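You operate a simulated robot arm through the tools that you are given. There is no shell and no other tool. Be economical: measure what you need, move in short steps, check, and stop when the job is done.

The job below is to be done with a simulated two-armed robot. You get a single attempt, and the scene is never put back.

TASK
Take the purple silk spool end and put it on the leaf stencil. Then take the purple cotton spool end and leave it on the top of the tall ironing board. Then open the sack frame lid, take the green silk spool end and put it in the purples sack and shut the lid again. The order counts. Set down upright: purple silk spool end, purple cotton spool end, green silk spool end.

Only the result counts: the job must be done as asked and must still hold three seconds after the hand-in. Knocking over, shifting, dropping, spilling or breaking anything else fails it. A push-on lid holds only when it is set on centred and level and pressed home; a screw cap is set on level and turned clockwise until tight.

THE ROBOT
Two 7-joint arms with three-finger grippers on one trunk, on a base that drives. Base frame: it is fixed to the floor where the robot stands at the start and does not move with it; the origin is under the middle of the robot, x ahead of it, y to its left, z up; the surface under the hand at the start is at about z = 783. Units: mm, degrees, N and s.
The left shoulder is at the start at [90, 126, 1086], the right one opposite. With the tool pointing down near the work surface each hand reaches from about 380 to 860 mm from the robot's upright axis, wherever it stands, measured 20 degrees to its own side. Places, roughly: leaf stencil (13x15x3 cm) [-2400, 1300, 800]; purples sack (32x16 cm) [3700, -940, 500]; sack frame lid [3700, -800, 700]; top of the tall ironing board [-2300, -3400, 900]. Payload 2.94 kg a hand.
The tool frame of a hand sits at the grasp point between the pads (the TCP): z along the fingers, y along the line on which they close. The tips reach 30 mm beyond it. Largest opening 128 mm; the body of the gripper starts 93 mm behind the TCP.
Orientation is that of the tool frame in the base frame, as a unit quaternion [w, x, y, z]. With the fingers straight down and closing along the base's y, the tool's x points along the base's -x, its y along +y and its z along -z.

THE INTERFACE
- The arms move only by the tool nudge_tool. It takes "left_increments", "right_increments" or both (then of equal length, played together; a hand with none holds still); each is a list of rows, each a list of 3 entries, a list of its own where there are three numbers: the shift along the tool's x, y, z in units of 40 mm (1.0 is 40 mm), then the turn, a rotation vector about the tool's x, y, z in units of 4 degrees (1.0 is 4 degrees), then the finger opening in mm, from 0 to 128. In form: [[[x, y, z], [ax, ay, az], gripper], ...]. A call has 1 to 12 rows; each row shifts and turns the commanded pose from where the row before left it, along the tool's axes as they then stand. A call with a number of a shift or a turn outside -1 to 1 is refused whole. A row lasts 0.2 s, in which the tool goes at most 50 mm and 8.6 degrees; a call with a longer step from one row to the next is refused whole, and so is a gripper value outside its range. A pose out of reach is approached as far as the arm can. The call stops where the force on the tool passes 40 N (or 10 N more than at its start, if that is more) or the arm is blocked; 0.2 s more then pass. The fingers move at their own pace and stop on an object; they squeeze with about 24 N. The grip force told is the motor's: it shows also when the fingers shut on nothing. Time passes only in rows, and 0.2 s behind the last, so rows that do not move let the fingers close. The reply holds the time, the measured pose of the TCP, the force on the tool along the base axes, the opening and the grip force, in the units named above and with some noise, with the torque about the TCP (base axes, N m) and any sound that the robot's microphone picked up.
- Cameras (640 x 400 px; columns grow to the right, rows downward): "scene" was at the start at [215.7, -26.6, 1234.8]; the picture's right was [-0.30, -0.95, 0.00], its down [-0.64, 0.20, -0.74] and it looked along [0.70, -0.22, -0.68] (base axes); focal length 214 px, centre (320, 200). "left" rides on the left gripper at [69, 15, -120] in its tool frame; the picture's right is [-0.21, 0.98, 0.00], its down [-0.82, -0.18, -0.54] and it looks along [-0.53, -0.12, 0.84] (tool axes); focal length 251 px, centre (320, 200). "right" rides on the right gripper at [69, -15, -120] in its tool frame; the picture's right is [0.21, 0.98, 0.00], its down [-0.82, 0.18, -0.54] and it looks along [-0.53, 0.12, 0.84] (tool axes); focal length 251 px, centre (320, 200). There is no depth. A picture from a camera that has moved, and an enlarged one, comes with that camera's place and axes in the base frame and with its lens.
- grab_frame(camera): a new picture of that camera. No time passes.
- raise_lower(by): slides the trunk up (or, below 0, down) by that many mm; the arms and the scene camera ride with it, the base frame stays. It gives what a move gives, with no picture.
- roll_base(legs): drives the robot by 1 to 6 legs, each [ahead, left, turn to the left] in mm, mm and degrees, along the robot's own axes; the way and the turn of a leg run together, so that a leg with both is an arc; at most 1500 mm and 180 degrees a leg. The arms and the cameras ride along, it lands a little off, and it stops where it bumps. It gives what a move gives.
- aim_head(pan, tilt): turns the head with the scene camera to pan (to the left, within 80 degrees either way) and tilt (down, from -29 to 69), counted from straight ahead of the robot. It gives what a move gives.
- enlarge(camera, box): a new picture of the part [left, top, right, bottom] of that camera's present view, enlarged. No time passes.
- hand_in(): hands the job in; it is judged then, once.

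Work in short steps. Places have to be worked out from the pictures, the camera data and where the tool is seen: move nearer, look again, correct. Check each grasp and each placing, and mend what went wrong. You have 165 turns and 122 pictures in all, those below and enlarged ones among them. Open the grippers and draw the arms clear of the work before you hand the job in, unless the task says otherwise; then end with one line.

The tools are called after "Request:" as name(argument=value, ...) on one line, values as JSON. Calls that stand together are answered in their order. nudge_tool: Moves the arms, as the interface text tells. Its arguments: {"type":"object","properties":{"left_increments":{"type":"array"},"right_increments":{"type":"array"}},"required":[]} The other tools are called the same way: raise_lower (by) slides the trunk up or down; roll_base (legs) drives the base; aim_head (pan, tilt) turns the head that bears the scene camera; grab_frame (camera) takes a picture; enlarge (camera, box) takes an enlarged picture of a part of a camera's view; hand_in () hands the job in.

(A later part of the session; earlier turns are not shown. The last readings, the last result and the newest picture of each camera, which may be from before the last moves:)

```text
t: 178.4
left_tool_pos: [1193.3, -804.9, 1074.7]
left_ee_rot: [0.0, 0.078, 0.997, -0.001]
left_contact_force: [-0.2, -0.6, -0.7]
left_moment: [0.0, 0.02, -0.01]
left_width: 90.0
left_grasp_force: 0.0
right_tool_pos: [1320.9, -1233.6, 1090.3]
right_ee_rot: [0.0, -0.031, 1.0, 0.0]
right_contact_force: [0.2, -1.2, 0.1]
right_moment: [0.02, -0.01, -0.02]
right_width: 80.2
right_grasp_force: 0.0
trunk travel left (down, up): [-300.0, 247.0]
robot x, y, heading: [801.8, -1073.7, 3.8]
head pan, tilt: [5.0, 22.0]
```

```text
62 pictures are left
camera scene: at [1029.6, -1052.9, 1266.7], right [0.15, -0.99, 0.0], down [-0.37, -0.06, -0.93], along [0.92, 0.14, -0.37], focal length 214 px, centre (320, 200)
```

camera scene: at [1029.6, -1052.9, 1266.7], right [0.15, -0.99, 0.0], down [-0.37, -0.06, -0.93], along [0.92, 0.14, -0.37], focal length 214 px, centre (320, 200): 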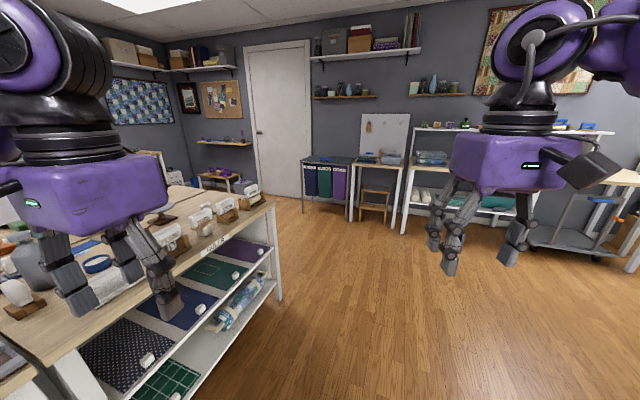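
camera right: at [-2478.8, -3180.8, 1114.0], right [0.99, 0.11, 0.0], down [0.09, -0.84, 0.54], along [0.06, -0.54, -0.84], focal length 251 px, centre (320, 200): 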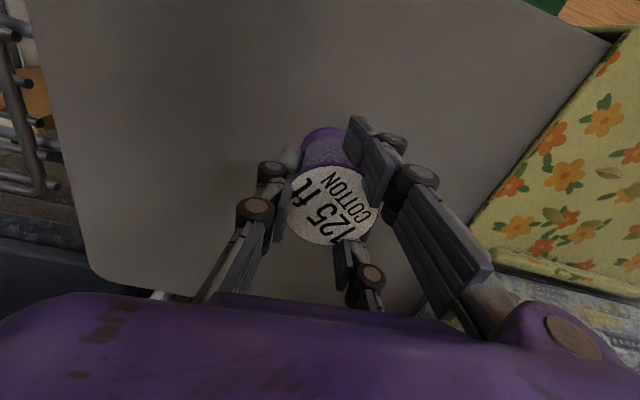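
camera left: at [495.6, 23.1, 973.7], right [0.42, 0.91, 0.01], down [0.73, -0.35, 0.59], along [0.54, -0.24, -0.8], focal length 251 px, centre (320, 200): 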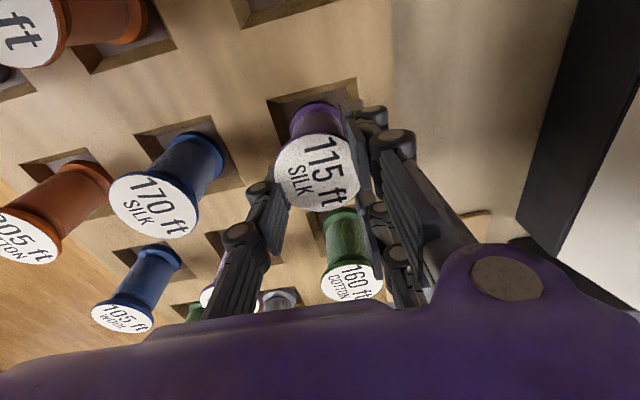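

Request:
roll_base(legs=[[1450, -120, -3.5]])

Request:
aim_head(pan=5, tilt=28)

Request:
grab_frame(camera="scene")

Request:
enlarge(camera="scene", box=[220, 120, 420, 280])

```text
t: 185.6
left_tool_pos: [2663.9, -926.4, 1073.9]
left_ee_rot: [0.001, 0.119, 0.993, -0.001]
left_contact_force: [0.0, 0.2, -0.1]
left_moment: [-0.02, 0.0, -0.02]
left_width: 90.3
left_grasp_force: 0.1
right_tool_pos: [2755.8, -1365.4, 1089.9]
right_ee_rot: [-0.001, 0.009, 1.0, 0.0]
right_contact_force: [0.1, 0.1, 0.1]
right_moment: [0.01, -0.03, 0.0]
right_width: 80.1
right_grasp_force: 0.0
trunk travel left (down, up): [-300.0, 247.0]
robot x, y, heading: [2251.4, -1161.5, -1.1]
head pan, tilt: [5.0, 22.0]
```

```text
t: 186.2
left_tool_pos: [2663.3, -924.8, 1073.9]
left_ee_rot: [0.0, 0.119, 0.993, -0.001]
left_contact_force: [0.3, 0.7, 0.7]
left_moment: [-0.01, 0.01, 0.0]
left_width: 90.1
left_grasp_force: 0.0
right_tool_pos: [2755.6, -1364.9, 1090.6]
right_ee_rot: [0.0, 0.01, 1.0, 0.0]
right_contact_force: [0.6, 0.8, -0.7]
right_moment: [0.03, 0.0, -0.01]
right_width: 80.3
right_grasp_force: 0.0
trunk travel left (down, up): [-300.0, 247.0]
robot x, y, heading: [2249.4, -1163.5, -1.3]
head pan, tilt: [5.0, 28.0]
```

```text
61 pictures are left
camera scene: at [2479.4, -1161.1, 1257.1], right [0.07, -1.0, 0.0], down [-0.47, -0.03, -0.88], along [0.88, 0.06, -0.47], focal length 214 px, centre (320, 200)
```

scene: 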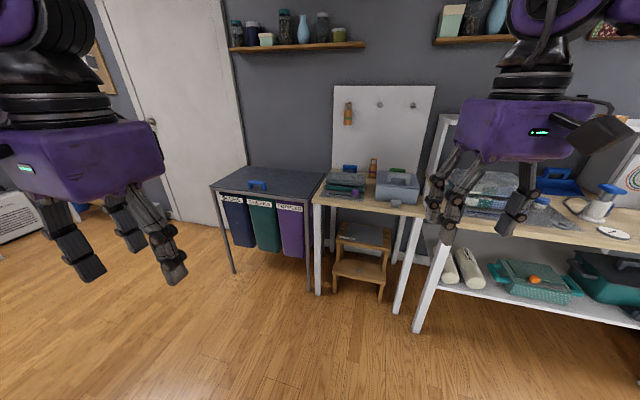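

```text
2.50 times, centred on (320, 200) of scene
camera zoom: at [2479.4, -1161.1, 1257.1], right [0.07, -1.0, 0.0], down [-0.47, -0.03, -0.88], along [0.88, 0.06, -0.47], focal length 536 px, centre (320, 200)
```

zoom: 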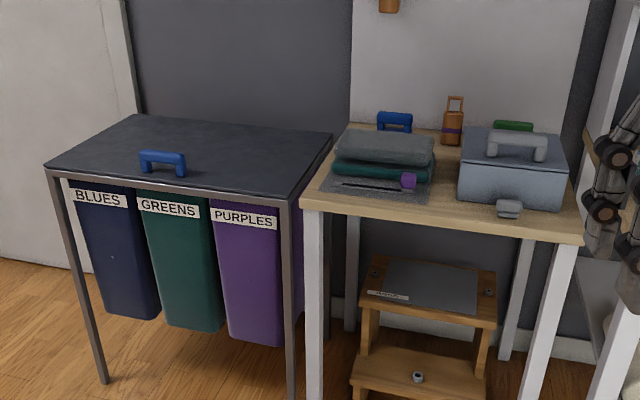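

I found the sack frame: BLUES, GREENS, PURPLES with one dark lid and a blue handle at about [3669, -689, 720], hinged at the back presumably, turned about -10°. I drive up to it and look closer.

Request:
roll_base(legs=[[720, 0, 0], [0, 740, 0], [150, 0, -9]])

Request:
aim_head(pan=-15, tilt=42)

Request:
grab_frame(camera="scene")

```text
t: 197.8
left_tool_pos: [3558.3, -238.2, 1073.8]
left_ee_rot: [0.0, 0.184, 0.983, -0.001]
left_contact_force: [-0.6, -0.3, -0.4]
left_moment: [0.03, 0.02, 0.03]
left_width: 90.0
left_grasp_force: 0.1
right_tool_pos: [3592.2, -686.3, 1090.8]
right_ee_rot: [0.0, 0.074, 0.997, 0.0]
right_contact_force: [-0.1, -0.5, 0.0]
right_moment: [0.01, 0.03, 0.02]
right_width: 79.9
right_grasp_force: 0.0
trunk travel left (down, up): [-300.0, 247.0]
robot x, y, heading: [3118.6, -418.3, -8.6]
head pan, tilt: [5.0, 28.0]
```

```text
t: 198.7
left_tool_pos: [3558.4, -237.2, 1073.6]
left_ee_rot: [0.001, 0.184, 0.983, -0.001]
left_contact_force: [-0.8, 0.5, 0.2]
left_moment: [0.01, -0.02, -0.01]
left_width: 89.9
left_grasp_force: 0.1
right_tool_pos: [3591.7, -685.3, 1089.9]
right_ee_rot: [0.0, 0.075, 0.997, -0.001]
right_contact_force: [-0.8, -0.4, 0.2]
right_moment: [-0.01, -0.04, -0.03]
right_width: 80.0
right_grasp_force: 0.0
trunk travel left (down, up): [-300.0, 247.0]
robot x, y, heading: [3121.9, -419.0, -8.6]
head pan, tilt: [-15.0, 42.0]
```

```text
59 pictures are left
camera scene: at [3330.1, -474.4, 1235.7], right [-0.4, -0.92, 0.0], down [-0.61, 0.27, -0.74], along [0.68, -0.3, -0.67], focal length 214 px, centre (320, 200)
```

scene: 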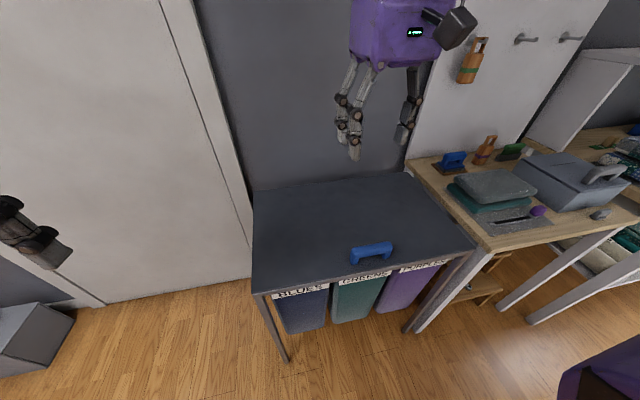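

Request:
enlarge(camera="scene", box=[230, 160, 490, 330])

Request:
grab_frame(camera="right")

```text
2.35 times, centred on (360, 245) of scene
camera zoom: at [3330.1, -474.4, 1235.7], right [-0.4, -0.92, 0.0], down [-0.61, 0.27, -0.74], along [0.68, -0.3, -0.67], focal length 505 px, centre (226, 94)
```

zoom: 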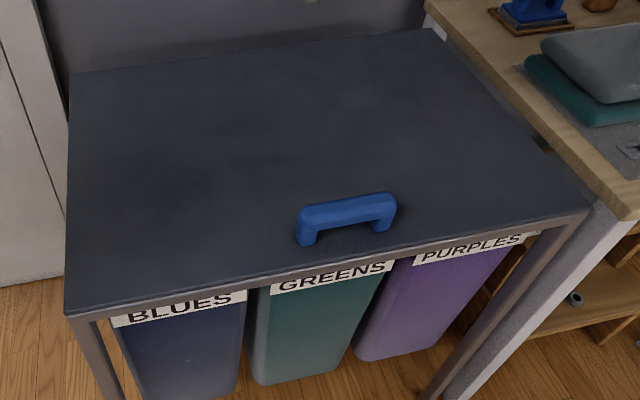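

```text
57 pictures are left
camera right: at [3522.4, -690.4, 1210.5], right [-0.07, 1.0, 0.0], down [0.84, 0.06, 0.54], along [0.54, 0.04, -0.84], focal length 251 px, centre (320, 200)
```

right: 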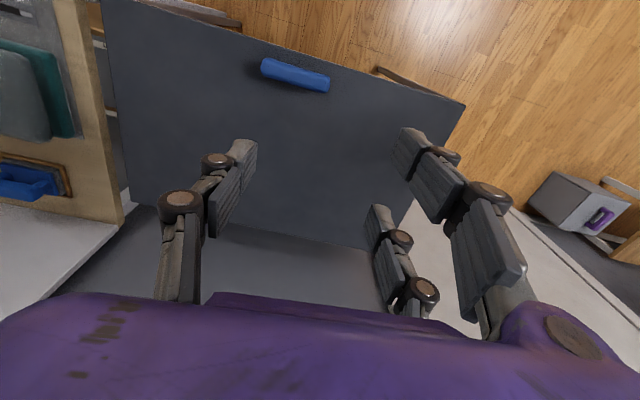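

The handle bar (about 112 mm long) is centred at [3575, -727, 760] and lies along the lid's front. I plan to grip it end to end so the lid can pivot between the pads, lift it, then push it on with the left hand. First I shift the base a little nearer and to the right.

Request:
roll_base(legs=[[50, -80, -2]])

Request:
grab_frame(camera="right")

```text
t: 200.1
left_tool_pos: [3599.1, -344.7, 1074.4]
left_ee_rot: [0.0, 0.202, 0.979, -0.001]
left_contact_force: [-0.3, 0.7, 0.0]
left_moment: [0.05, 0.02, 0.01]
left_width: 89.9
left_grasp_force: 0.0
right_tool_pos: [3617.0, -793.3, 1091.6]
right_ee_rot: [0.001, 0.093, 0.996, 0.0]
right_contact_force: [1.0, -0.3, -0.6]
right_moment: [0.01, 0.03, 0.01]
right_width: 80.0
right_grasp_force: 0.2
trunk travel left (down, up): [-300.0, 247.0]
robot x, y, heading: [3152.2, -510.0, -10.5]
head pan, tilt: [-15.0, 42.0]
```

```text
56 pictures are left
camera right: at [3547.3, -795.8, 1210.3], right [-0.03, 1.0, 0.0], down [0.84, 0.02, 0.54], along [0.54, 0.02, -0.84], focal length 251 px, centre (320, 200)
```

right: 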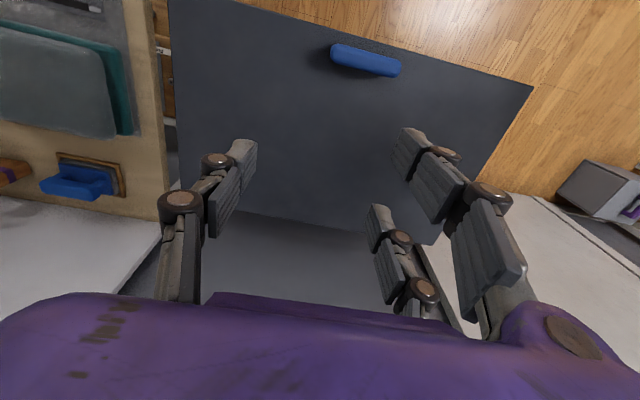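

Handle centre refined to [3573, -720], length about 115 mm. I open fully and come down above it to check.

Request:
nudge_tool(right_increments=[[[0.47, 0.53, 0.6], [0, 0, 0.25], 128], [[0.47, 0.53, 0.6], [0, 0, 0], 128], [[0.47, 0.54, 0.6], [0, 0, 0], 128], [[0, 0, 1], [0, 0, 0], 128], [[0, 0, 1], [0, 0, 0], 128], [[0, 0, 1], [0, 0, 0], 128], [[0, 0, 1], [0, 0, 0], 128], [[0, 0, 0.3], [0, 0, 0], 128]])

Request:
grab_frame(camera="right")

Request:
grab_frame(camera="scene")

```text
t: 201.9
left_tool_pos: [3600.1, -344.5, 1073.9]
left_ee_rot: [0.0, 0.202, 0.979, 0.0]
left_contact_force: [-0.4, 0.4, -0.5]
left_moment: [-0.01, 0.02, 0.02]
left_width: 90.2
left_grasp_force: 0.1
right_tool_pos: [3573.5, -717.8, 845.7]
right_ee_rot: [0.0, 0.102, 0.995, 0.0]
right_contact_force: [-0.6, 0.0, 0.0]
right_moment: [-0.02, 0.04, -0.02]
right_width: 127.9
right_grasp_force: 0.1
trunk travel left (down, up): [-300.0, 247.0]
robot x, y, heading: [3157.8, -505.7, -10.8]
head pan, tilt: [-15.0, 42.0]
```

```text
55 pictures are left
camera right: at [3503.8, -719.9, 965.7], right [-0.01, 1.0, 0.0], down [0.84, 0.01, 0.54], along [0.54, 0.01, -0.84], focal length 251 px, centre (320, 200)
```

right: 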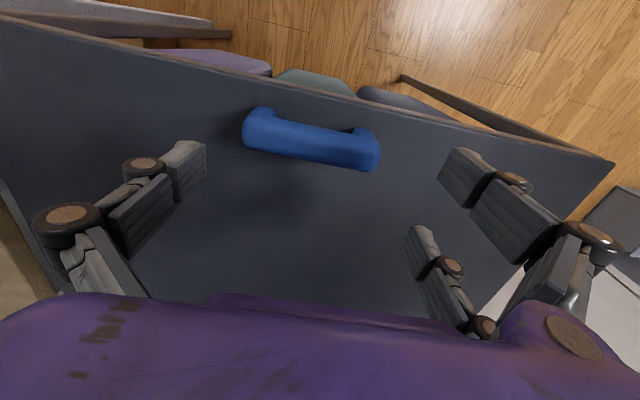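

```text
54 pictures are left
camera scene: at [3363.0, -572.7, 1235.6], right [-0.43, -0.9, 0.0], down [-0.6, 0.29, -0.74], along [0.67, -0.32, -0.67], focal length 214 px, centre (320, 200)
```

scene: 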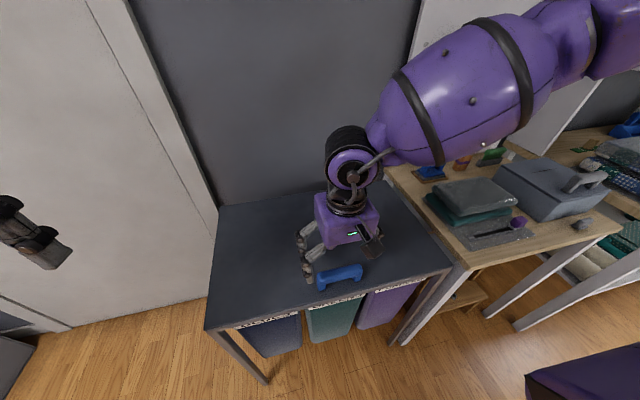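

The handle sits about 6 mm to the right of the hand's middle. I correct and go down until the tips are near the bar, then check again.

Request:
nudge_tool(right_increments=[[[-0.04, -0.15, 0.5], [0, 0, 0], 128], [[0, 0, 0.6], [0, 0, 0], 128]])

Request:
grab_frame(camera="right")

```text
t: 202.5
left_tool_pos: [3599.5, -344.7, 1073.2]
left_ee_rot: [0.001, 0.202, 0.979, -0.001]
left_contact_force: [0.9, 0.3, -0.3]
left_moment: [0.0, 0.0, -0.03]
left_width: 90.3
left_grasp_force: 0.1
right_tool_pos: [3575.3, -724.4, 802.2]
right_ee_rot: [0.0, 0.102, 0.995, 0.0]
right_contact_force: [0.4, 0.6, 0.9]
right_moment: [-0.02, 0.0, 0.0]
right_width: 127.9
right_grasp_force: 0.1
trunk travel left (down, up): [-300.0, 247.0]
robot x, y, heading: [3153.8, -506.0, -10.6]
head pan, tilt: [-15.0, 42.0]
```

```text
53 pictures are left
camera right: at [3506.1, -725.7, 922.9], right [-0.01, 1.0, 0.0], down [0.84, 0.01, 0.54], along [0.54, 0.01, -0.84], focal length 251 px, centre (320, 200)
```

right: 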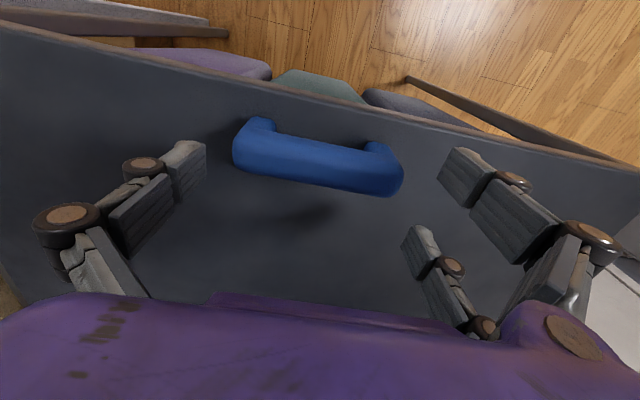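

Well centred between the tips. I lower 30 mm and close onto the bar's ends.

Request:
nudge_tool(right_increments=[[[0, 0, 0.4], [0, 0, 0], 128], [[0, 0, 0.3], [0, 0, 0], 128], [[0, 0, 0], [0, 0, 0], 110], [[0, 0, 0], [0, 0, 0], 90], [[0, 0, 0], [0, 0, 0], 90]])

Request:
grab_frame(camera="right")

```text
t: 203.7
left_tool_pos: [3598.7, -345.9, 1074.4]
left_ee_rot: [0.001, 0.203, 0.979, -0.001]
left_contact_force: [0.1, -0.1, -0.2]
left_moment: [-0.03, -0.02, -0.05]
left_width: 90.3
left_grasp_force: 0.0
right_tool_pos: [3573.1, -727.8, 774.4]
right_ee_rot: [0.0, 0.103, 0.995, 0.0]
right_contact_force: [-2.6, -14.7, 4.8]
right_moment: [-0.57, 0.02, 0.14]
right_width: 102.5
right_grasp_force: 9.1
trunk travel left (down, up): [-300.0, 247.0]
robot x, y, heading: [3154.7, -509.3, -10.8]
head pan, tilt: [-15.0, 42.0]
```

```text
52 pictures are left
camera right: at [3504.1, -728.9, 894.3], right [-0.01, 1.0, 0.0], down [0.84, 0.01, 0.54], along [0.54, 0.0, -0.84], focal length 251 px, centre (320, 200)
```

right: 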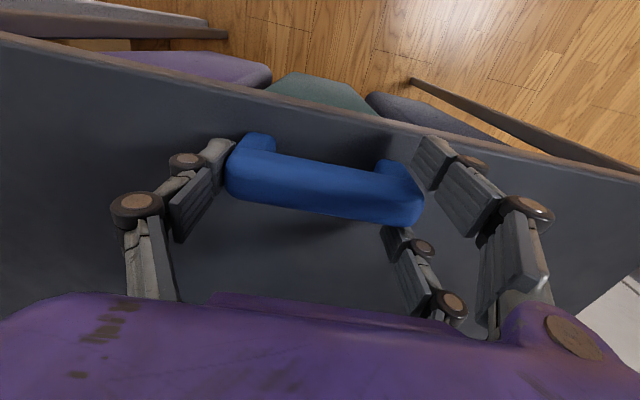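

Only the right-hand (−y) finger touches firmly, so I shift 3 mm toward −y and close further.

Request:
nudge_tool(right_increments=[[[0, -0.09, 0], [0, 0, 0], 95], [[0, 0, 0], [0, 0, 0], 70], [[0, 0, 0], [0, 0, 0], 70]])

```text
t: 204.5
left_tool_pos: [3599.3, -347.4, 1074.9]
left_ee_rot: [0.0, 0.202, 0.979, 0.0]
left_contact_force: [-0.5, 0.8, -0.3]
left_moment: [0.02, 0.0, 0.0]
left_width: 90.1
left_grasp_force: 0.1
right_tool_pos: [3571.6, -733.2, 774.5]
right_ee_rot: [-0.001, 0.102, 0.995, -0.003]
right_contact_force: [-3.0, -27.5, 15.8]
right_moment: [-1.25, 0.17, 0.19]
right_width: 93.2
right_grasp_force: 17.5
trunk travel left (down, up): [-300.0, 247.0]
robot x, y, heading: [3156.5, -506.0, -10.9]
head pan, tilt: [-15.0, 42.0]
```

Request:
grab_frame(camera="right")

Request:
enlarge(camera="scene", box=[270, 180, 420, 300])

```text
51 pictures are left
camera right: at [3503.1, -733.0, 895.4], right [-0.01, 1.0, 0.0], down [0.84, 0.01, 0.54], along [0.54, 0.0, -0.84], focal length 251 px, centre (320, 200)
```

right: 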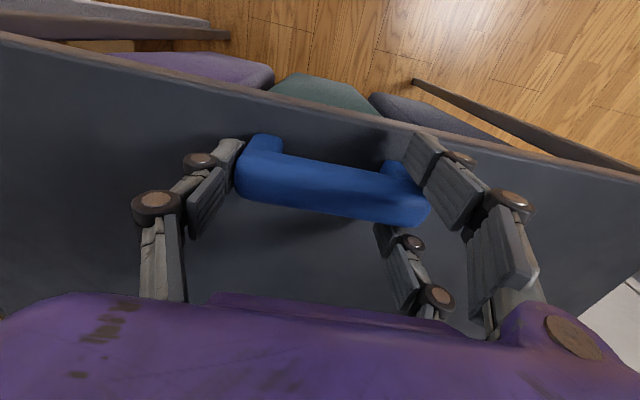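

```text
3.33 times, centred on (345, 240) of scene
camera zoom: at [3362.0, -575.9, 1236.7], right [-0.45, -0.89, 0.0], down [-0.59, 0.3, -0.75], along [0.67, -0.33, -0.66], focal length 715 px, centre (237, 67)
```

zoom: 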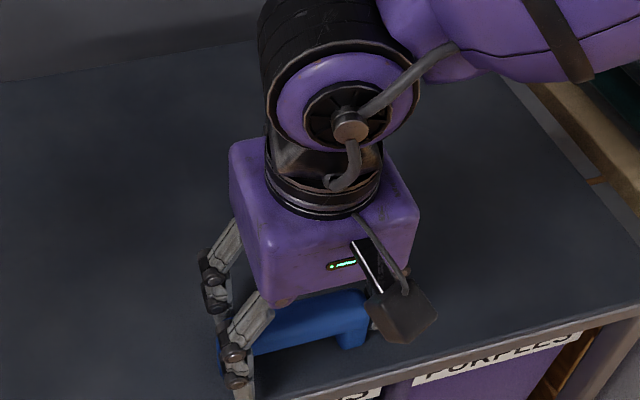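

The gripper really has two fingers on one side, and the bar's end slipped between them, so an end grip won't hold. I open, rise, and turn the right hand by 90° to grip across the bar; at the same time I start turning the left hand to point forward.

Request:
nudge_tool(right_increments=[[[0, 0, 0], [0, 0, 0], 128], [[0, 0, 0], [0, 0, 0], 128], [[0, 0, -0.5], [0, 0, 0], 128], [[0, 0, -1], [0, 0, 0], 128], [[0, 0, 0], [0, 0, 1], 128], [[0, 0, 0], [0, 0, 1], 110], [[0, 0, 0], [0, 0, 1], 100], [[0, 0, 0], [0, 0, 1], 90], [[0, 0, 0], [0, 0, 1], 90], [[0, 0, 0], [0, 0, 1], 90], [[0, 0, 0], [0, 0, 1], 90], [[0, 0, 0], [0, 0, 1], 90]], left_increments=[[[-1, 0, 0], [0, 0, -0.63], 60], [[-1, 0, 0], [0, 0, -0.63], 40], [[-1, 0, 0], [0, 0, -0.63], 20], [[-1, 0, 0], [0, 0, -0.63], 0], [[-1, 0, 0], [0, 0, -0.63], 0], [[0, 0, 0], [0, -1, 0], 0], [[0, 0, 0], [0, -1, 0], 0], [[0, 0, 0], [0, -1, 0], 0], [[0, 0, 0], [0, -1, 0], 0], [[0, 0, 0], [0, -1, 0], 0], [[0, 0, 0], [0, -1, 0], 0], [[0, 0, 0], [0, -1, 0], 0]])

Request:
nudge_tool(right_increments=[[[0, 0, 0], [0, 0, 1], 90], [[0, 0, 0], [0, 0, 1], 90], [[0, 0, 0], [0, 0, 1], 90], [[0, 0, 0], [0, 0, 1], 90], [[0, 0, 0], [0, 0, 1], 90], [[0, 0, 0], [0, 0, 1], 90], [[0, 0, 0], [0, 0, 1], 90], [[0, 0, 0], [0, 0, 1], 90], [[0, 0, 0], [0, 0, 1], 90], [[0, 0, 0], [0, 0, 1], 90], [[0, 0, 0], [0, 0, 1], 90], [[0, 0, 0], [0, 0, 1], 90]], left_increments=[[[0, 0, 0], [0, -1, 0], 0], [[0, 0, 0], [0, -1, 0], 0], [[0, 0, 0], [0, -1, 0], 0], [[0, 0, 0], [0, -1, 0], 0], [[0, 0, 0], [0, -1, 0], 0], [[0, 0, 0], [0, -1, 0], 0], [[0, 0, 0], [0, -1, 0], 0], [[0, 0, 0], [0, -1, 0], 0], [[0, 0, 0], [0, -1, 0], 0], [[0, 0, 0], [0, -1, 0], 0], [[0, 0, 0], [0, -1, 0], 0], [[0, 0, 0], [0, -1, 0], 0]])

Request:
grab_frame(camera="scene")

Request:
grab_frame(camera="right")

```text
t: 207.1
left_tool_pos: [3788.9, -407.9, 1073.2]
left_ee_rot: [0.242, 0.09, 0.966, -0.024]
left_contact_force: [0.2, -0.2, 0.7]
left_moment: [-0.02, -0.02, 0.02]
left_width: 0.0
left_grasp_force: 3.1
right_tool_pos: [3574.2, -729.7, 834.5]
right_ee_rot: [-0.001, 0.373, 0.928, 0.0]
right_contact_force: [0.0, -0.1, 0.5]
right_moment: [-0.06, 0.0, -0.01]
right_width: 90.0
right_grasp_force: 0.0
trunk travel left (down, up): [-300.0, 247.0]
robot x, y, heading: [3153.7, -510.2, -11.0]
head pan, tilt: [-15.0, 42.0]
```

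```text
t: 209.7
left_tool_pos: [3797.5, -410.3, 1074.8]
left_ee_rot: [0.612, 0.074, 0.785, -0.058]
left_contact_force: [0.0, -0.1, 0.0]
left_moment: [0.0, 0.01, -0.01]
left_width: 0.0
left_grasp_force: 3.3
left hand out of reach, approached as far as the arm can: row 11, 12
right_tool_pos: [3573.3, -730.1, 833.8]
right_ee_rot: [0.001, 0.718, 0.696, 0.0]
right_contact_force: [0.0, 0.4, 1.1]
right_moment: [0.0, 0.0, 0.0]
right_width: 89.9
right_grasp_force: 0.1
trunk travel left (down, up): [-300.0, 247.0]
robot x, y, heading: [3155.2, -512.3, -10.5]
head pan, tilt: [-15.0, 42.0]
```

```text
49 pictures are left
camera scene: at [3356.8, -592.4, 1247.7], right [-0.63, -0.78, 0.0], down [-0.43, 0.35, -0.83], along [0.64, -0.52, -0.56], focal length 214 px, centre (320, 200)
```

scene: 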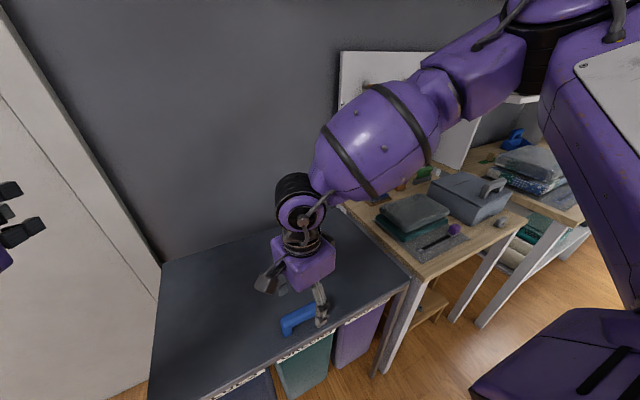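

```text
48 pictures are left
camera right: at [3561.9, -660.5, 954.0], right [0.98, 0.18, 0.0], down [0.15, -0.83, 0.54], along [0.1, -0.53, -0.84], focal length 251 px, centre (320, 200)
```

right: 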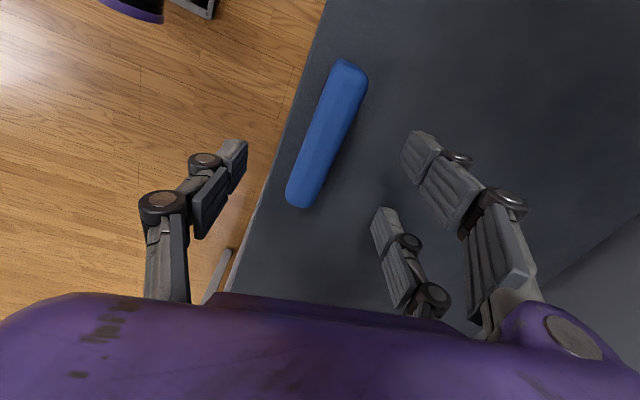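

The right hand is 10° short of alignment with the bar; handle centre about [3577, -722]. The head camera seems pushed aside by the raised left arm, so I lower the left hand, and align and lower the right hand onto the bar.

Request:
nudge_tool(right_increments=[[[0, 0, 0], [0, 0, 1], 70], [[0, 0, 0], [0, 0, 1], 65], [[0, 0, 0], [0, 0, 0.4], 65], [[0.21, 0.05, 0.3], [0, 0, 0], 65], [[0, 0, 0.5], [0, 0, 0], 65]], left_increments=[[[0.8, 0.3, 0], [0, 0, 0], 0], [[0.8, 0.3, 0], [0, 0, 0], 0], [[0.8, 0.3, 0], [0, 0, 0], 0], [[0.8, 0, 0], [0, 0, 0], 0], [[0.8, 0, 0], [0, 0, 0], 0]])

Request:
grab_frame(camera="scene")

Request:
grab_frame(camera="right")

```text
t: 210.9
left_tool_pos: [3777.4, -362.1, 916.8]
left_ee_rot: [0.613, 0.073, 0.784, -0.059]
left_contact_force: [-0.5, 0.0, 0.7]
left_moment: [0.03, -0.02, -0.02]
left_width: 0.1
left_grasp_force: 2.5
left hand out of reach, approached as far as the arm can: row 1
right_tool_pos: [3580.2, -719.8, 801.8]
right_ee_rot: [0.0, 0.774, 0.634, 0.0]
right_contact_force: [0.5, -0.2, -0.2]
right_moment: [-0.01, 0.02, 0.02]
right_width: 65.1
right_grasp_force: 0.1
trunk travel left (down, up): [-300.0, 247.0]
robot x, y, heading: [3153.5, -510.2, -10.8]
head pan, tilt: [-15.0, 42.0]
```

```text
47 pictures are left
camera scene: at [3362.5, -578.2, 1240.1], right [-0.49, -0.87, 0.0], down [-0.55, 0.31, -0.78], along [0.68, -0.38, -0.63], focal length 214 px, centre (320, 200)
```

scene: 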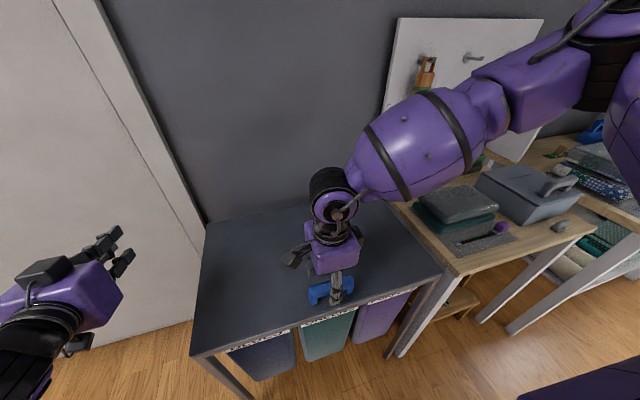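

```text
46 pictures are left
camera right: at [3579.1, -649.6, 921.7], right [1.0, 0.02, 0.0], down [0.02, -0.84, 0.54], along [0.01, -0.54, -0.84], focal length 251 px, centre (320, 200)
```

right: 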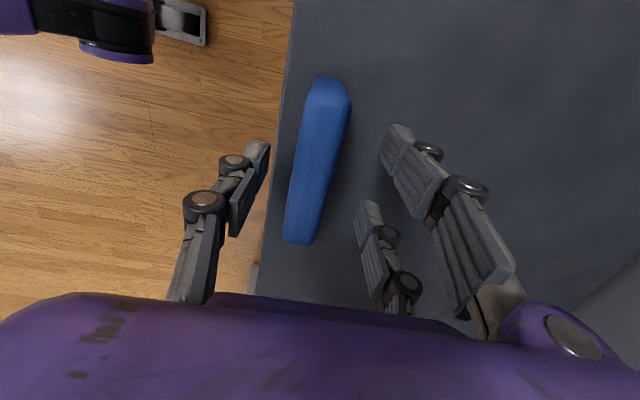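

The bar lies between the fingers. I lower 31 mm and close.

Request:
nudge_tool(right_increments=[[[0, 0, 0.5], [0, 0, 0], 65], [[0, 0, 0.27], [0, 0, 0], 65], [[0, 0, 0], [0, 0, 0], 30], [[0, 0, 0], [0, 0, 0], 5], [[0, 0, 0], [0, 0, 0], 0], [[0, 0, 0], [0, 0, 0], 0]])

Request:
grab_frame(camera="right")

```text
t: 212.3
left_tool_pos: [3774.5, -362.1, 916.0]
left_ee_rot: [0.613, 0.073, 0.784, -0.059]
left_contact_force: [-0.2, 0.4, 0.1]
left_moment: [-0.01, -0.01, 0.03]
left_width: 0.0
left_grasp_force: 3.3
right_tool_pos: [3574.3, -720.3, 770.0]
right_ee_rot: [-0.001, 0.774, 0.633, -0.002]
right_contact_force: [-27.0, 7.5, 2.5]
right_moment: [-0.23, 0.51, -1.11]
right_width: 24.7
right_grasp_force: 44.8
trunk travel left (down, up): [-300.0, 247.0]
robot x, y, heading: [3154.5, -507.7, -10.7]
head pan, tilt: [-15.0, 42.0]
```

```text
45 pictures are left
camera right: at [3575.6, -650.0, 891.2], right [1.0, 0.02, -0.01], down [0.02, -0.84, 0.54], along [0.0, -0.54, -0.84], focal length 251 px, centre (320, 200)
```

right: 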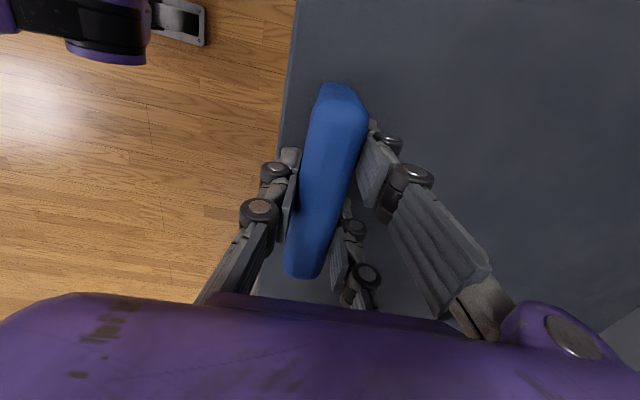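

The bar is gripped across (24.7 mm, 45 N). I lift along the hinge arc, tilting with the lid, 28° first.

Request:
nudge_tool(right_increments=[[[0, -0.1, 0], [0, 0, 0], 0], [[0, 0.06, -0.59], [1, 0, 0], 0], [[0, 0.06, -0.59], [1, 0, 0], 0], [[0, 0.06, -0.59], [1, 0, 0], 0], [[0, 0.06, -0.59], [1, 0, 0], 0], [[0, 0.06, -0.59], [1, 0, 0], 0], [[0, 0.06, -0.59], [1, 0, 0], 0], [[0, 0.06, -0.59], [1, 0, 0], 0]])

Request:
grab_frame(camera="scene")

```text
t: 213.7
left_tool_pos: [3779.6, -360.7, 914.4]
left_ee_rot: [0.612, 0.072, 0.785, -0.058]
left_contact_force: [-0.1, 1.4, -0.7]
left_moment: [-0.01, 0.0, -0.02]
left_width: 0.0
left_grasp_force: 3.5
right_tool_pos: [3608.9, -727.9, 883.2]
right_ee_rot: [-0.124, 0.766, 0.623, -0.098]
right_contact_force: [21.8, -3.7, -12.5]
right_moment: [0.13, 0.54, 0.3]
right_width: 25.3
right_grasp_force: 44.7
right hand out of reach, approached as far as the arm can: row 7
trunk travel left (down, up): [-300.0, 247.0]
robot x, y, heading: [3156.1, -508.7, -11.0]
head pan, tilt: [-15.0, 42.0]
stopped in row 7 (right hand): the force on the tool passed its limit at 43 N (the readings are from after the stop); the commanded pose is now the measured one
```

```text
44 pictures are left
camera scene: at [3365.8, -572.7, 1235.3], right [-0.43, -0.9, 0.0], down [-0.6, 0.29, -0.74], along [0.67, -0.32, -0.67], focal length 214 px, centre (320, 200)
```

scene: 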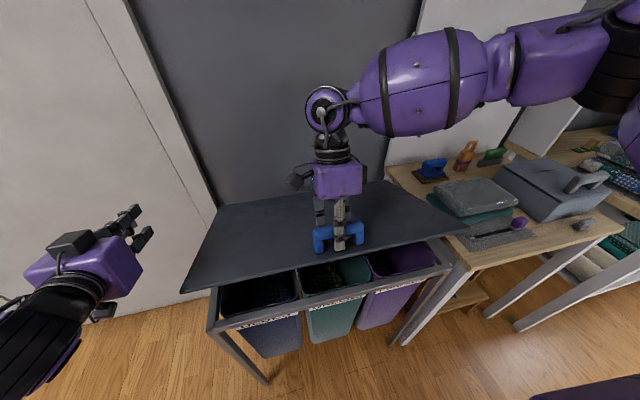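

The lid is open about 20° and pivots at its back edge. The wrist's tilt is near its limit, so I continue without further tilting, letting the bar turn between the pads.

Request:
nudge_tool(right_increments=[[[0, 0.08, -0.46], [0, 0, 0], 0], [[0, 0.08, -0.46], [0, 0, 0], 0], [[0, 0.12, -0.43], [0, 0, 0], 0], [[0, 0.12, -0.43], [0, 0, 0], 0], [[0, 0.18, -0.44], [0, 0, 0], 0], [[0, 0.18, -0.44], [0, 0, 0], 0], [[0, 0.23, -0.42], [0, 0, 0], 0], [[0, 0.23, -0.42], [0, 0, 0], 0]])

Request:
grab_frame(camera="scene")

```text
t: 214.5
left_tool_pos: [3780.2, -361.3, 913.7]
left_ee_rot: [0.613, 0.072, 0.785, -0.058]
left_contact_force: [-0.6, 0.3, 0.7]
left_moment: [-0.02, 0.03, 0.01]
left_width: 0.1
left_grasp_force: 3.0
right_tool_pos: [3635.3, -732.9, 928.3]
right_ee_rot: [-0.124, 0.766, 0.624, -0.098]
right_contact_force: [21.4, 3.2, -18.1]
right_moment: [-0.58, 1.05, 0.34]
right_width: 30.7
right_grasp_force: 44.8
right hand out of reach, approached as far as the arm can: row 4
trunk travel left (down, up): [-300.0, 247.0]
robot x, y, heading: [3154.6, -506.6, -10.8]
head pan, tilt: [-15.0, 42.0]
stopped in row 4 (right hand): the force on the tool passed its limit at 43 N (the readings are from after the stop); the commanded pose is now the measured one
```

```text
43 pictures are left
camera scene: at [3367.2, -572.3, 1235.1], right [-0.43, -0.9, 0.0], down [-0.61, 0.29, -0.74], along [0.67, -0.32, -0.67], focal length 214 px, centre (320, 200)
```

scene: 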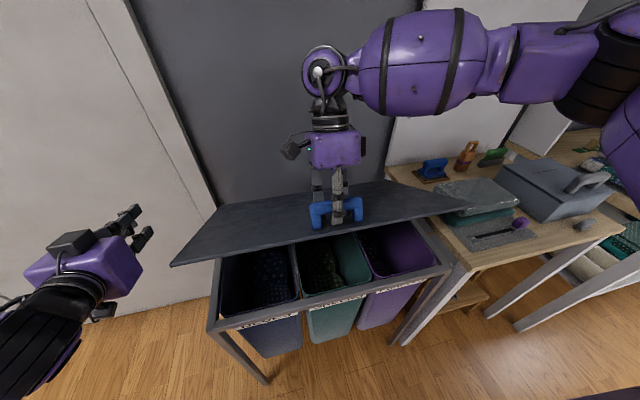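

The lid is about 28° open; the hand lags toward the robot side. I test whether it can still move forward at this height.

Request:
nudge_tool(right_increments=[[[0, 0.2, -0.07], [0, 0, 0], 0], [[0, 0.2, -0.15], [0, 0, 0], 0]])

Request:
raise_lower(by=12)

```text
t: 215.1
left_tool_pos: [3782.7, -360.8, 911.7]
left_ee_rot: [0.612, 0.073, 0.786, -0.059]
left_contact_force: [-0.2, -0.2, 0.0]
left_moment: [-0.01, -0.02, -0.01]
left_width: 0.0
left_grasp_force: 3.1
right_tool_pos: [3635.1, -732.6, 928.3]
right_ee_rot: [-0.126, 0.766, 0.623, -0.1]
right_contact_force: [26.8, 5.5, -22.4]
right_moment: [-0.77, 1.28, 0.06]
right_width: 30.4
right_grasp_force: 45.0
right hand out of reach, approached as far as the arm can: row 1, 2
trunk travel left (down, up): [-300.0, 247.0]
robot x, y, heading: [3155.9, -507.0, -10.7]
head pan, tilt: [-15.0, 42.0]
```

```text
t: 215.4
left_tool_pos: [3780.1, -361.0, 915.3]
left_ee_rot: [0.612, 0.073, 0.786, -0.057]
left_contact_force: [-0.1, 0.9, 0.3]
left_moment: [0.01, 0.03, -0.01]
left_width: 0.0
left_grasp_force: 2.9
right_tool_pos: [3637.6, -732.9, 931.6]
right_ee_rot: [-0.122, 0.766, 0.624, -0.095]
right_contact_force: [19.9, 3.3, -17.7]
right_moment: [-0.32, 0.95, 0.47]
right_width: 31.3
right_grasp_force: 44.5
trunk travel left (down, up): [-302.0, 245.0]
robot x, y, heading: [3149.9, -509.2, -10.7]
head pan, tilt: [-15.0, 42.0]
stopped: the force on the tool passed its limit at 46 N (the readings are from after the stop); the commanded pose is now the measured one
```

The right arm is at its inner limit here, so it just holds the lid at about 28° while the left hand comes in under the lid's left part. I retract and lower the left hand, then slide it sideways beneath.

Request:
nudge_tool(left_increments=[[[0.7, 0, -0.77], [0, 0, 0], 0], [[0.7, 0, -0.77], [0, 0, 0], 0], [[0.7, 0, -0.77], [0, 0, 0], 0], [[0, -0.8, 0], [0, 0, 0], 0], [[0, -0.8, 0], [0, 0, 0], 0]])

Request:
grab_frame(camera="scene")

```text
t: 216.7
left_tool_pos: [3707.3, -379.9, 828.3]
left_ee_rot: [0.612, 0.073, 0.785, -0.058]
left_contact_force: [-0.4, 0.1, 1.4]
left_moment: [0.01, 0.01, -0.02]
left_width: 0.2
left_grasp_force: 3.0
left hand out of reach, approached as far as the arm can: row 1, 2, 3, 4, 5
right_tool_pos: [3637.4, -733.9, 931.8]
right_ee_rot: [-0.123, 0.766, 0.623, -0.097]
right_contact_force: [26.3, 3.0, -21.6]
right_moment: [0.64, 1.04, 0.17]
right_width: 31.0
right_grasp_force: 45.6
trunk travel left (down, up): [-302.0, 245.0]
robot x, y, heading: [3157.9, -511.5, -10.6]
head pan, tilt: [-15.0, 42.0]
```

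```text
42 pictures are left
camera scene: at [3368.7, -572.3, 1236.4], right [-0.43, -0.9, 0.0], down [-0.61, 0.29, -0.74], along [0.67, -0.32, -0.67], focal length 214 px, centre (320, 200)
```

scene: 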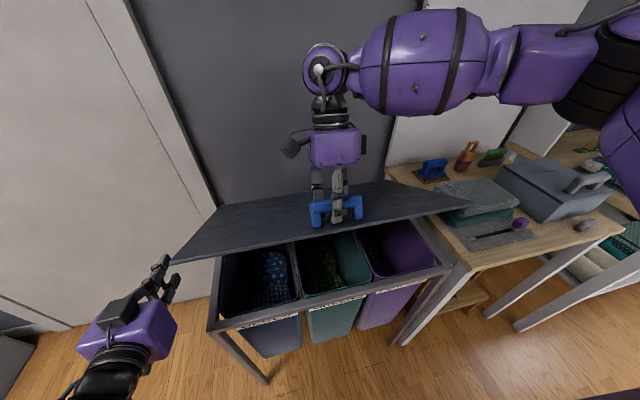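

The left hand sits just beside the lid's left end, below its level. I slide it right under the lid.

Request:
nudge_tool(left_increments=[[[0, -0.8, 0.3], [0, 0, 0], 0], [[0, -0.8, 0.3], [0, 0, 0], 0], [[0, -0.8, 0.2], [0, 0, 0], 0], [[0, -0.8, 0.2], [0, 0, 0], 0]])

Request:
grab_frame(camera="scene")

```text
t: 217.7
left_tool_pos: [3720.2, -510.3, 818.2]
left_ee_rot: [0.609, 0.072, 0.788, -0.057]
left_contact_force: [-9.8, 7.3, -13.2]
left_moment: [0.05, -0.04, 0.01]
left_width: 0.0
left_grasp_force: 3.1
right_tool_pos: [3638.4, -733.1, 932.9]
right_ee_rot: [-0.121, 0.766, 0.624, -0.094]
right_contact_force: [32.7, -1.4, -10.8]
right_moment: [0.43, 0.58, 0.39]
right_width: 31.0
right_grasp_force: 45.2
trunk travel left (down, up): [-302.0, 245.0]
robot x, y, heading: [3153.4, -509.3, -10.7]
head pan, tilt: [-15.0, 42.0]
```

```text
41 pictures are left
camera scene: at [3368.3, -572.0, 1236.4], right [-0.43, -0.9, 0.0], down [-0.61, 0.29, -0.74], along [0.67, -0.32, -0.67], focal length 214 px, centre (320, 200)
```

scene: 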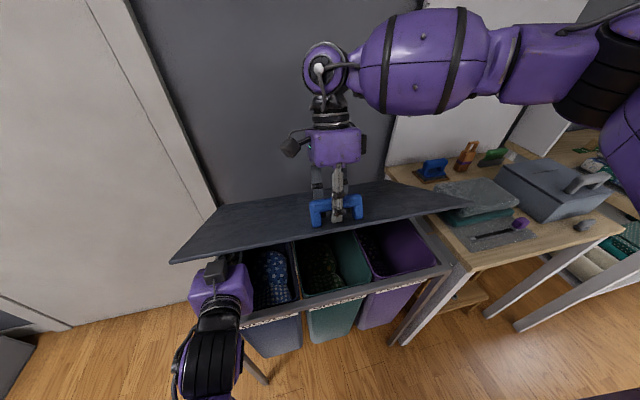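

The left fingers now touch the lid's underside and can support it. I open the right hand and draw it off the handle along its own axis.

Request:
nudge_tool(right_increments=[[[0, 0, 0], [0, 0, 0], 60], [[0, 0, 0], [0, 0, 0], 90], [[0, 0, 0], [0, 0, 0], 90], [[0, 0, -0.5], [0, 0, 0], 90], [[0, 0, -0.8], [0, 0, 0], 90], [[0, -0.3, -0.8], [0, 0, 0], 90]])

Request:
grab_frame(camera="scene")

```text
t: 219.1
left_tool_pos: [3717.3, -512.5, 823.1]
left_ee_rot: [0.613, 0.072, 0.785, -0.058]
left_contact_force: [-0.7, 0.3, 0.1]
left_moment: [0.0, 0.05, 0.01]
left_width: 0.0
left_grasp_force: 3.2
right_tool_pos: [3650.2, -755.0, 1024.3]
right_ee_rot: [-0.123, 0.766, 0.624, -0.095]
right_contact_force: [0.4, 0.7, 0.5]
right_moment: [-0.05, -0.01, 0.05]
right_width: 89.9
right_grasp_force: 0.0
right hand out of reach, approached as far as the arm can: row 4, 5
trunk travel left (down, up): [-302.0, 245.0]
robot x, y, heading: [3155.9, -507.6, -10.5]
head pan, tilt: [-15.0, 42.0]
```

```text
40 pictures are left
camera scene: at [3363.3, -572.6, 1237.9], right [-0.44, -0.9, 0.0], down [-0.6, 0.29, -0.75], along [0.67, -0.33, -0.66], focal length 214 px, centre (320, 200)
```

scene: 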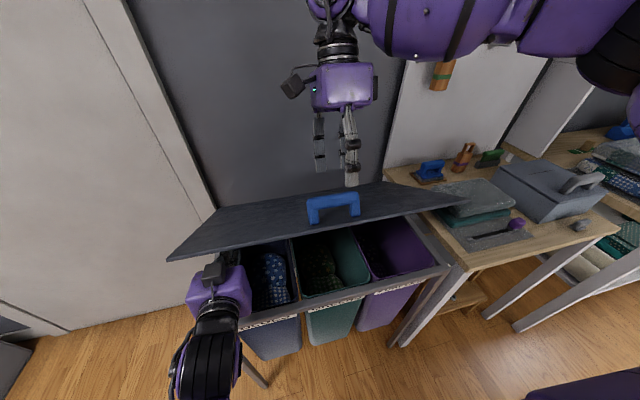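

The lid keeps its position by itself (friction hinge) at about 30°. I clear the right hand back and to the right, un-tilting it, so the lid can swing up.

Request:
nudge_tool(right_increments=[[[-0.5, -0.7, 0], [-0.9, 0, 0], 90], [[-0.6, -0.7, 0], [-0.9, 0, 0], 90], [[-0.6, -0.7, 0], [-0.9, 0, 0], 90], [[-0.6, -0.7, 0], [-0.9, 0, 0], 90], [[-0.6, -0.7, 0], [-0.9, 0, 0], 90], [[-0.6, -0.3, 0], [0, 0, 0], 90]], left_increments=[[[-0.2, 0, 0], [0, 0, 0], 0], [[-0.2, 0, 0], [0, 0, 0], 0], [[-0.3, 0, 0], [0, 0, 0], 0], [[-0.4, 0, 0.2], [0, 0, 0], 0], [[-0.4, 0, 0.2], [0, 0, 0], 0], [[-0.4, 0, 0.2], [0, 0, 0], 0]])

Request:
grab_frame(camera="scene")

```text
t: 220.4
left_tool_pos: [3760.2, -523.6, 890.8]
left_ee_rot: [0.612, 0.073, 0.785, -0.057]
left_contact_force: [-0.6, -1.0, -0.5]
left_moment: [-0.01, -0.02, 0.01]
left_width: 0.2
left_grasp_force: 2.8
right_tool_pos: [3475.7, -866.0, 1046.6]
right_ee_rot: [-0.001, 0.775, 0.632, 0.004]
right_contact_force: [0.0, -1.0, -0.1]
right_moment: [0.05, -0.02, 0.0]
right_width: 89.7
right_grasp_force: 0.2
trunk travel left (down, up): [-302.0, 245.0]
robot x, y, heading: [3150.3, -509.7, -10.4]
head pan, tilt: [-15.0, 42.0]
```

```text
39 pictures are left
camera scene: at [3364.2, -573.2, 1237.2], right [-0.43, -0.9, 0.0], down [-0.6, 0.29, -0.74], along [0.67, -0.32, -0.67], focal length 214 px, centre (320, 200)
```

scene: 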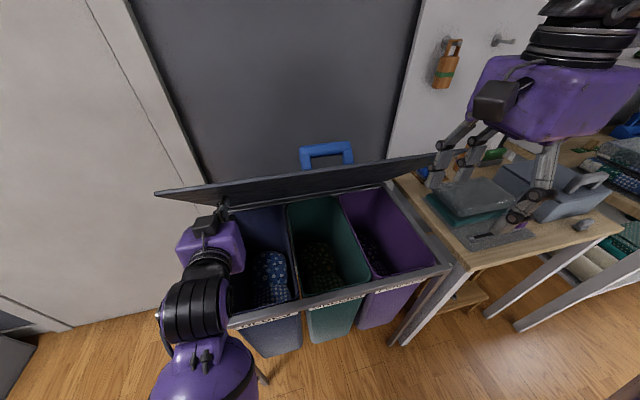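

The lid rises easily. I push it on, up and forward, toward vertical.

Request:
nudge_tool(left_increments=[[[-0.7, 0, 0.5], [0, 0, 0], 0], [[-0.7, 0, 0.5], [0, 0, 0], 0], [[-0.65, 0, 0.6], [0, 0, 0], 0], [[-0.6, 0, 0.6], [0, 0, 0], 0], [[-0.5, 0, 0.7], [0, 0, 0], 0], [[-0.5, 0, 0.7], [0, 0, 0], 0]])

Request:
grab_frame(camera="scene")

```text
t: 221.8
left_tool_pos: [3933.2, -552.4, 996.7]
left_ee_rot: [0.613, 0.072, 0.785, -0.058]
left_contact_force: [0.6, 0.3, -0.3]
left_moment: [0.03, -0.02, -0.02]
left_width: 0.0
left_grasp_force: 3.2
right_tool_pos: [3474.9, -865.9, 1046.9]
right_ee_rot: [-0.002, 0.775, 0.631, 0.003]
right_contact_force: [-0.5, -0.8, 0.1]
right_moment: [0.01, 0.03, 0.03]
right_width: 90.2
right_grasp_force: 0.0
trunk travel left (down, up): [-302.0, 245.0]
robot x, y, heading: [3158.8, -507.6, -10.9]
head pan, tilt: [-15.0, 42.0]
```

```text
38 pictures are left
camera scene: at [3364.3, -572.5, 1237.2], right [-0.43, -0.9, 0.0], down [-0.6, 0.29, -0.74], along [0.67, -0.32, -0.67], focal length 214 px, centre (320, 200)
```

scene: 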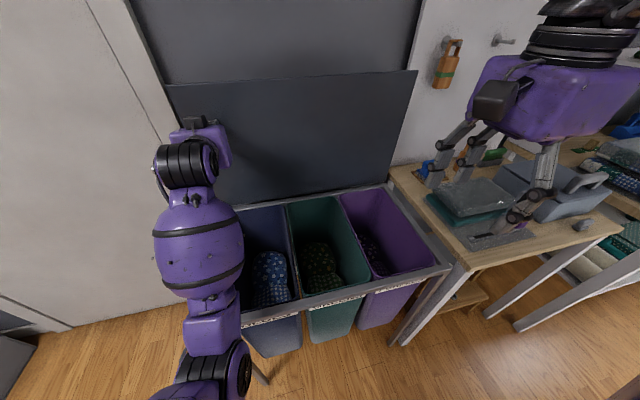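

The lid stands upright. I zoom into the purples sack to see its bottom.

Request:
enlarge(camera="scene", box=[320, 170, 460, 300])

Request:
nudge_tool(left_increments=[[[0, 0, -1], [0, 0, 0], 0], [[0, 0, -1], [0, 0, 0], 0], [[0, 0, -1], [0, 0, 0], 0], [[0, 0, -1], [0, 0, 0], 0], [[0, 0.5, -0.9], [0, 0, 0], 0], [[0, 0.9, -0.4], [0, 0, 0], 0], [[0, 0.9, 0], [0, 0, 0], 0]])

```text
3.08 times, centred on (390, 235) of scene
camera zoom: at [3364.3, -572.5, 1237.2], right [-0.43, -0.9, 0.0], down [-0.6, 0.29, -0.74], along [0.67, -0.32, -0.67], focal length 660 px, centre (105, 92)
```

zoom: 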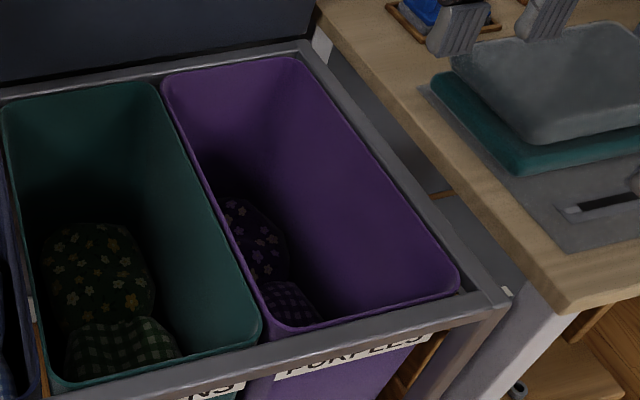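

```text
t: 223.4
left_tool_pos: [3793.5, -460.2, 1033.9]
left_ee_rot: [0.614, 0.071, 0.784, -0.06]
left_contact_force: [0.5, 0.2, -0.4]
left_moment: [-0.06, -0.04, -0.06]
left_width: 0.0
left_grasp_force: 2.5
left hand out of reach, approached as far as the arm can: row 5, 6, 7
right_tool_pos: [3476.0, -862.9, 1047.8]
right_ee_rot: [0.0, 0.775, 0.632, 0.002]
right_contact_force: [0.8, 1.2, 0.2]
right_moment: [-0.11, 0.05, 0.0]
right_width: 90.2
right_grasp_force: 0.0
trunk travel left (down, up): [-302.0, 245.0]
robot x, y, heading: [3156.8, -510.5, -10.7]
head pan, tilt: [-15.0, 42.0]
```

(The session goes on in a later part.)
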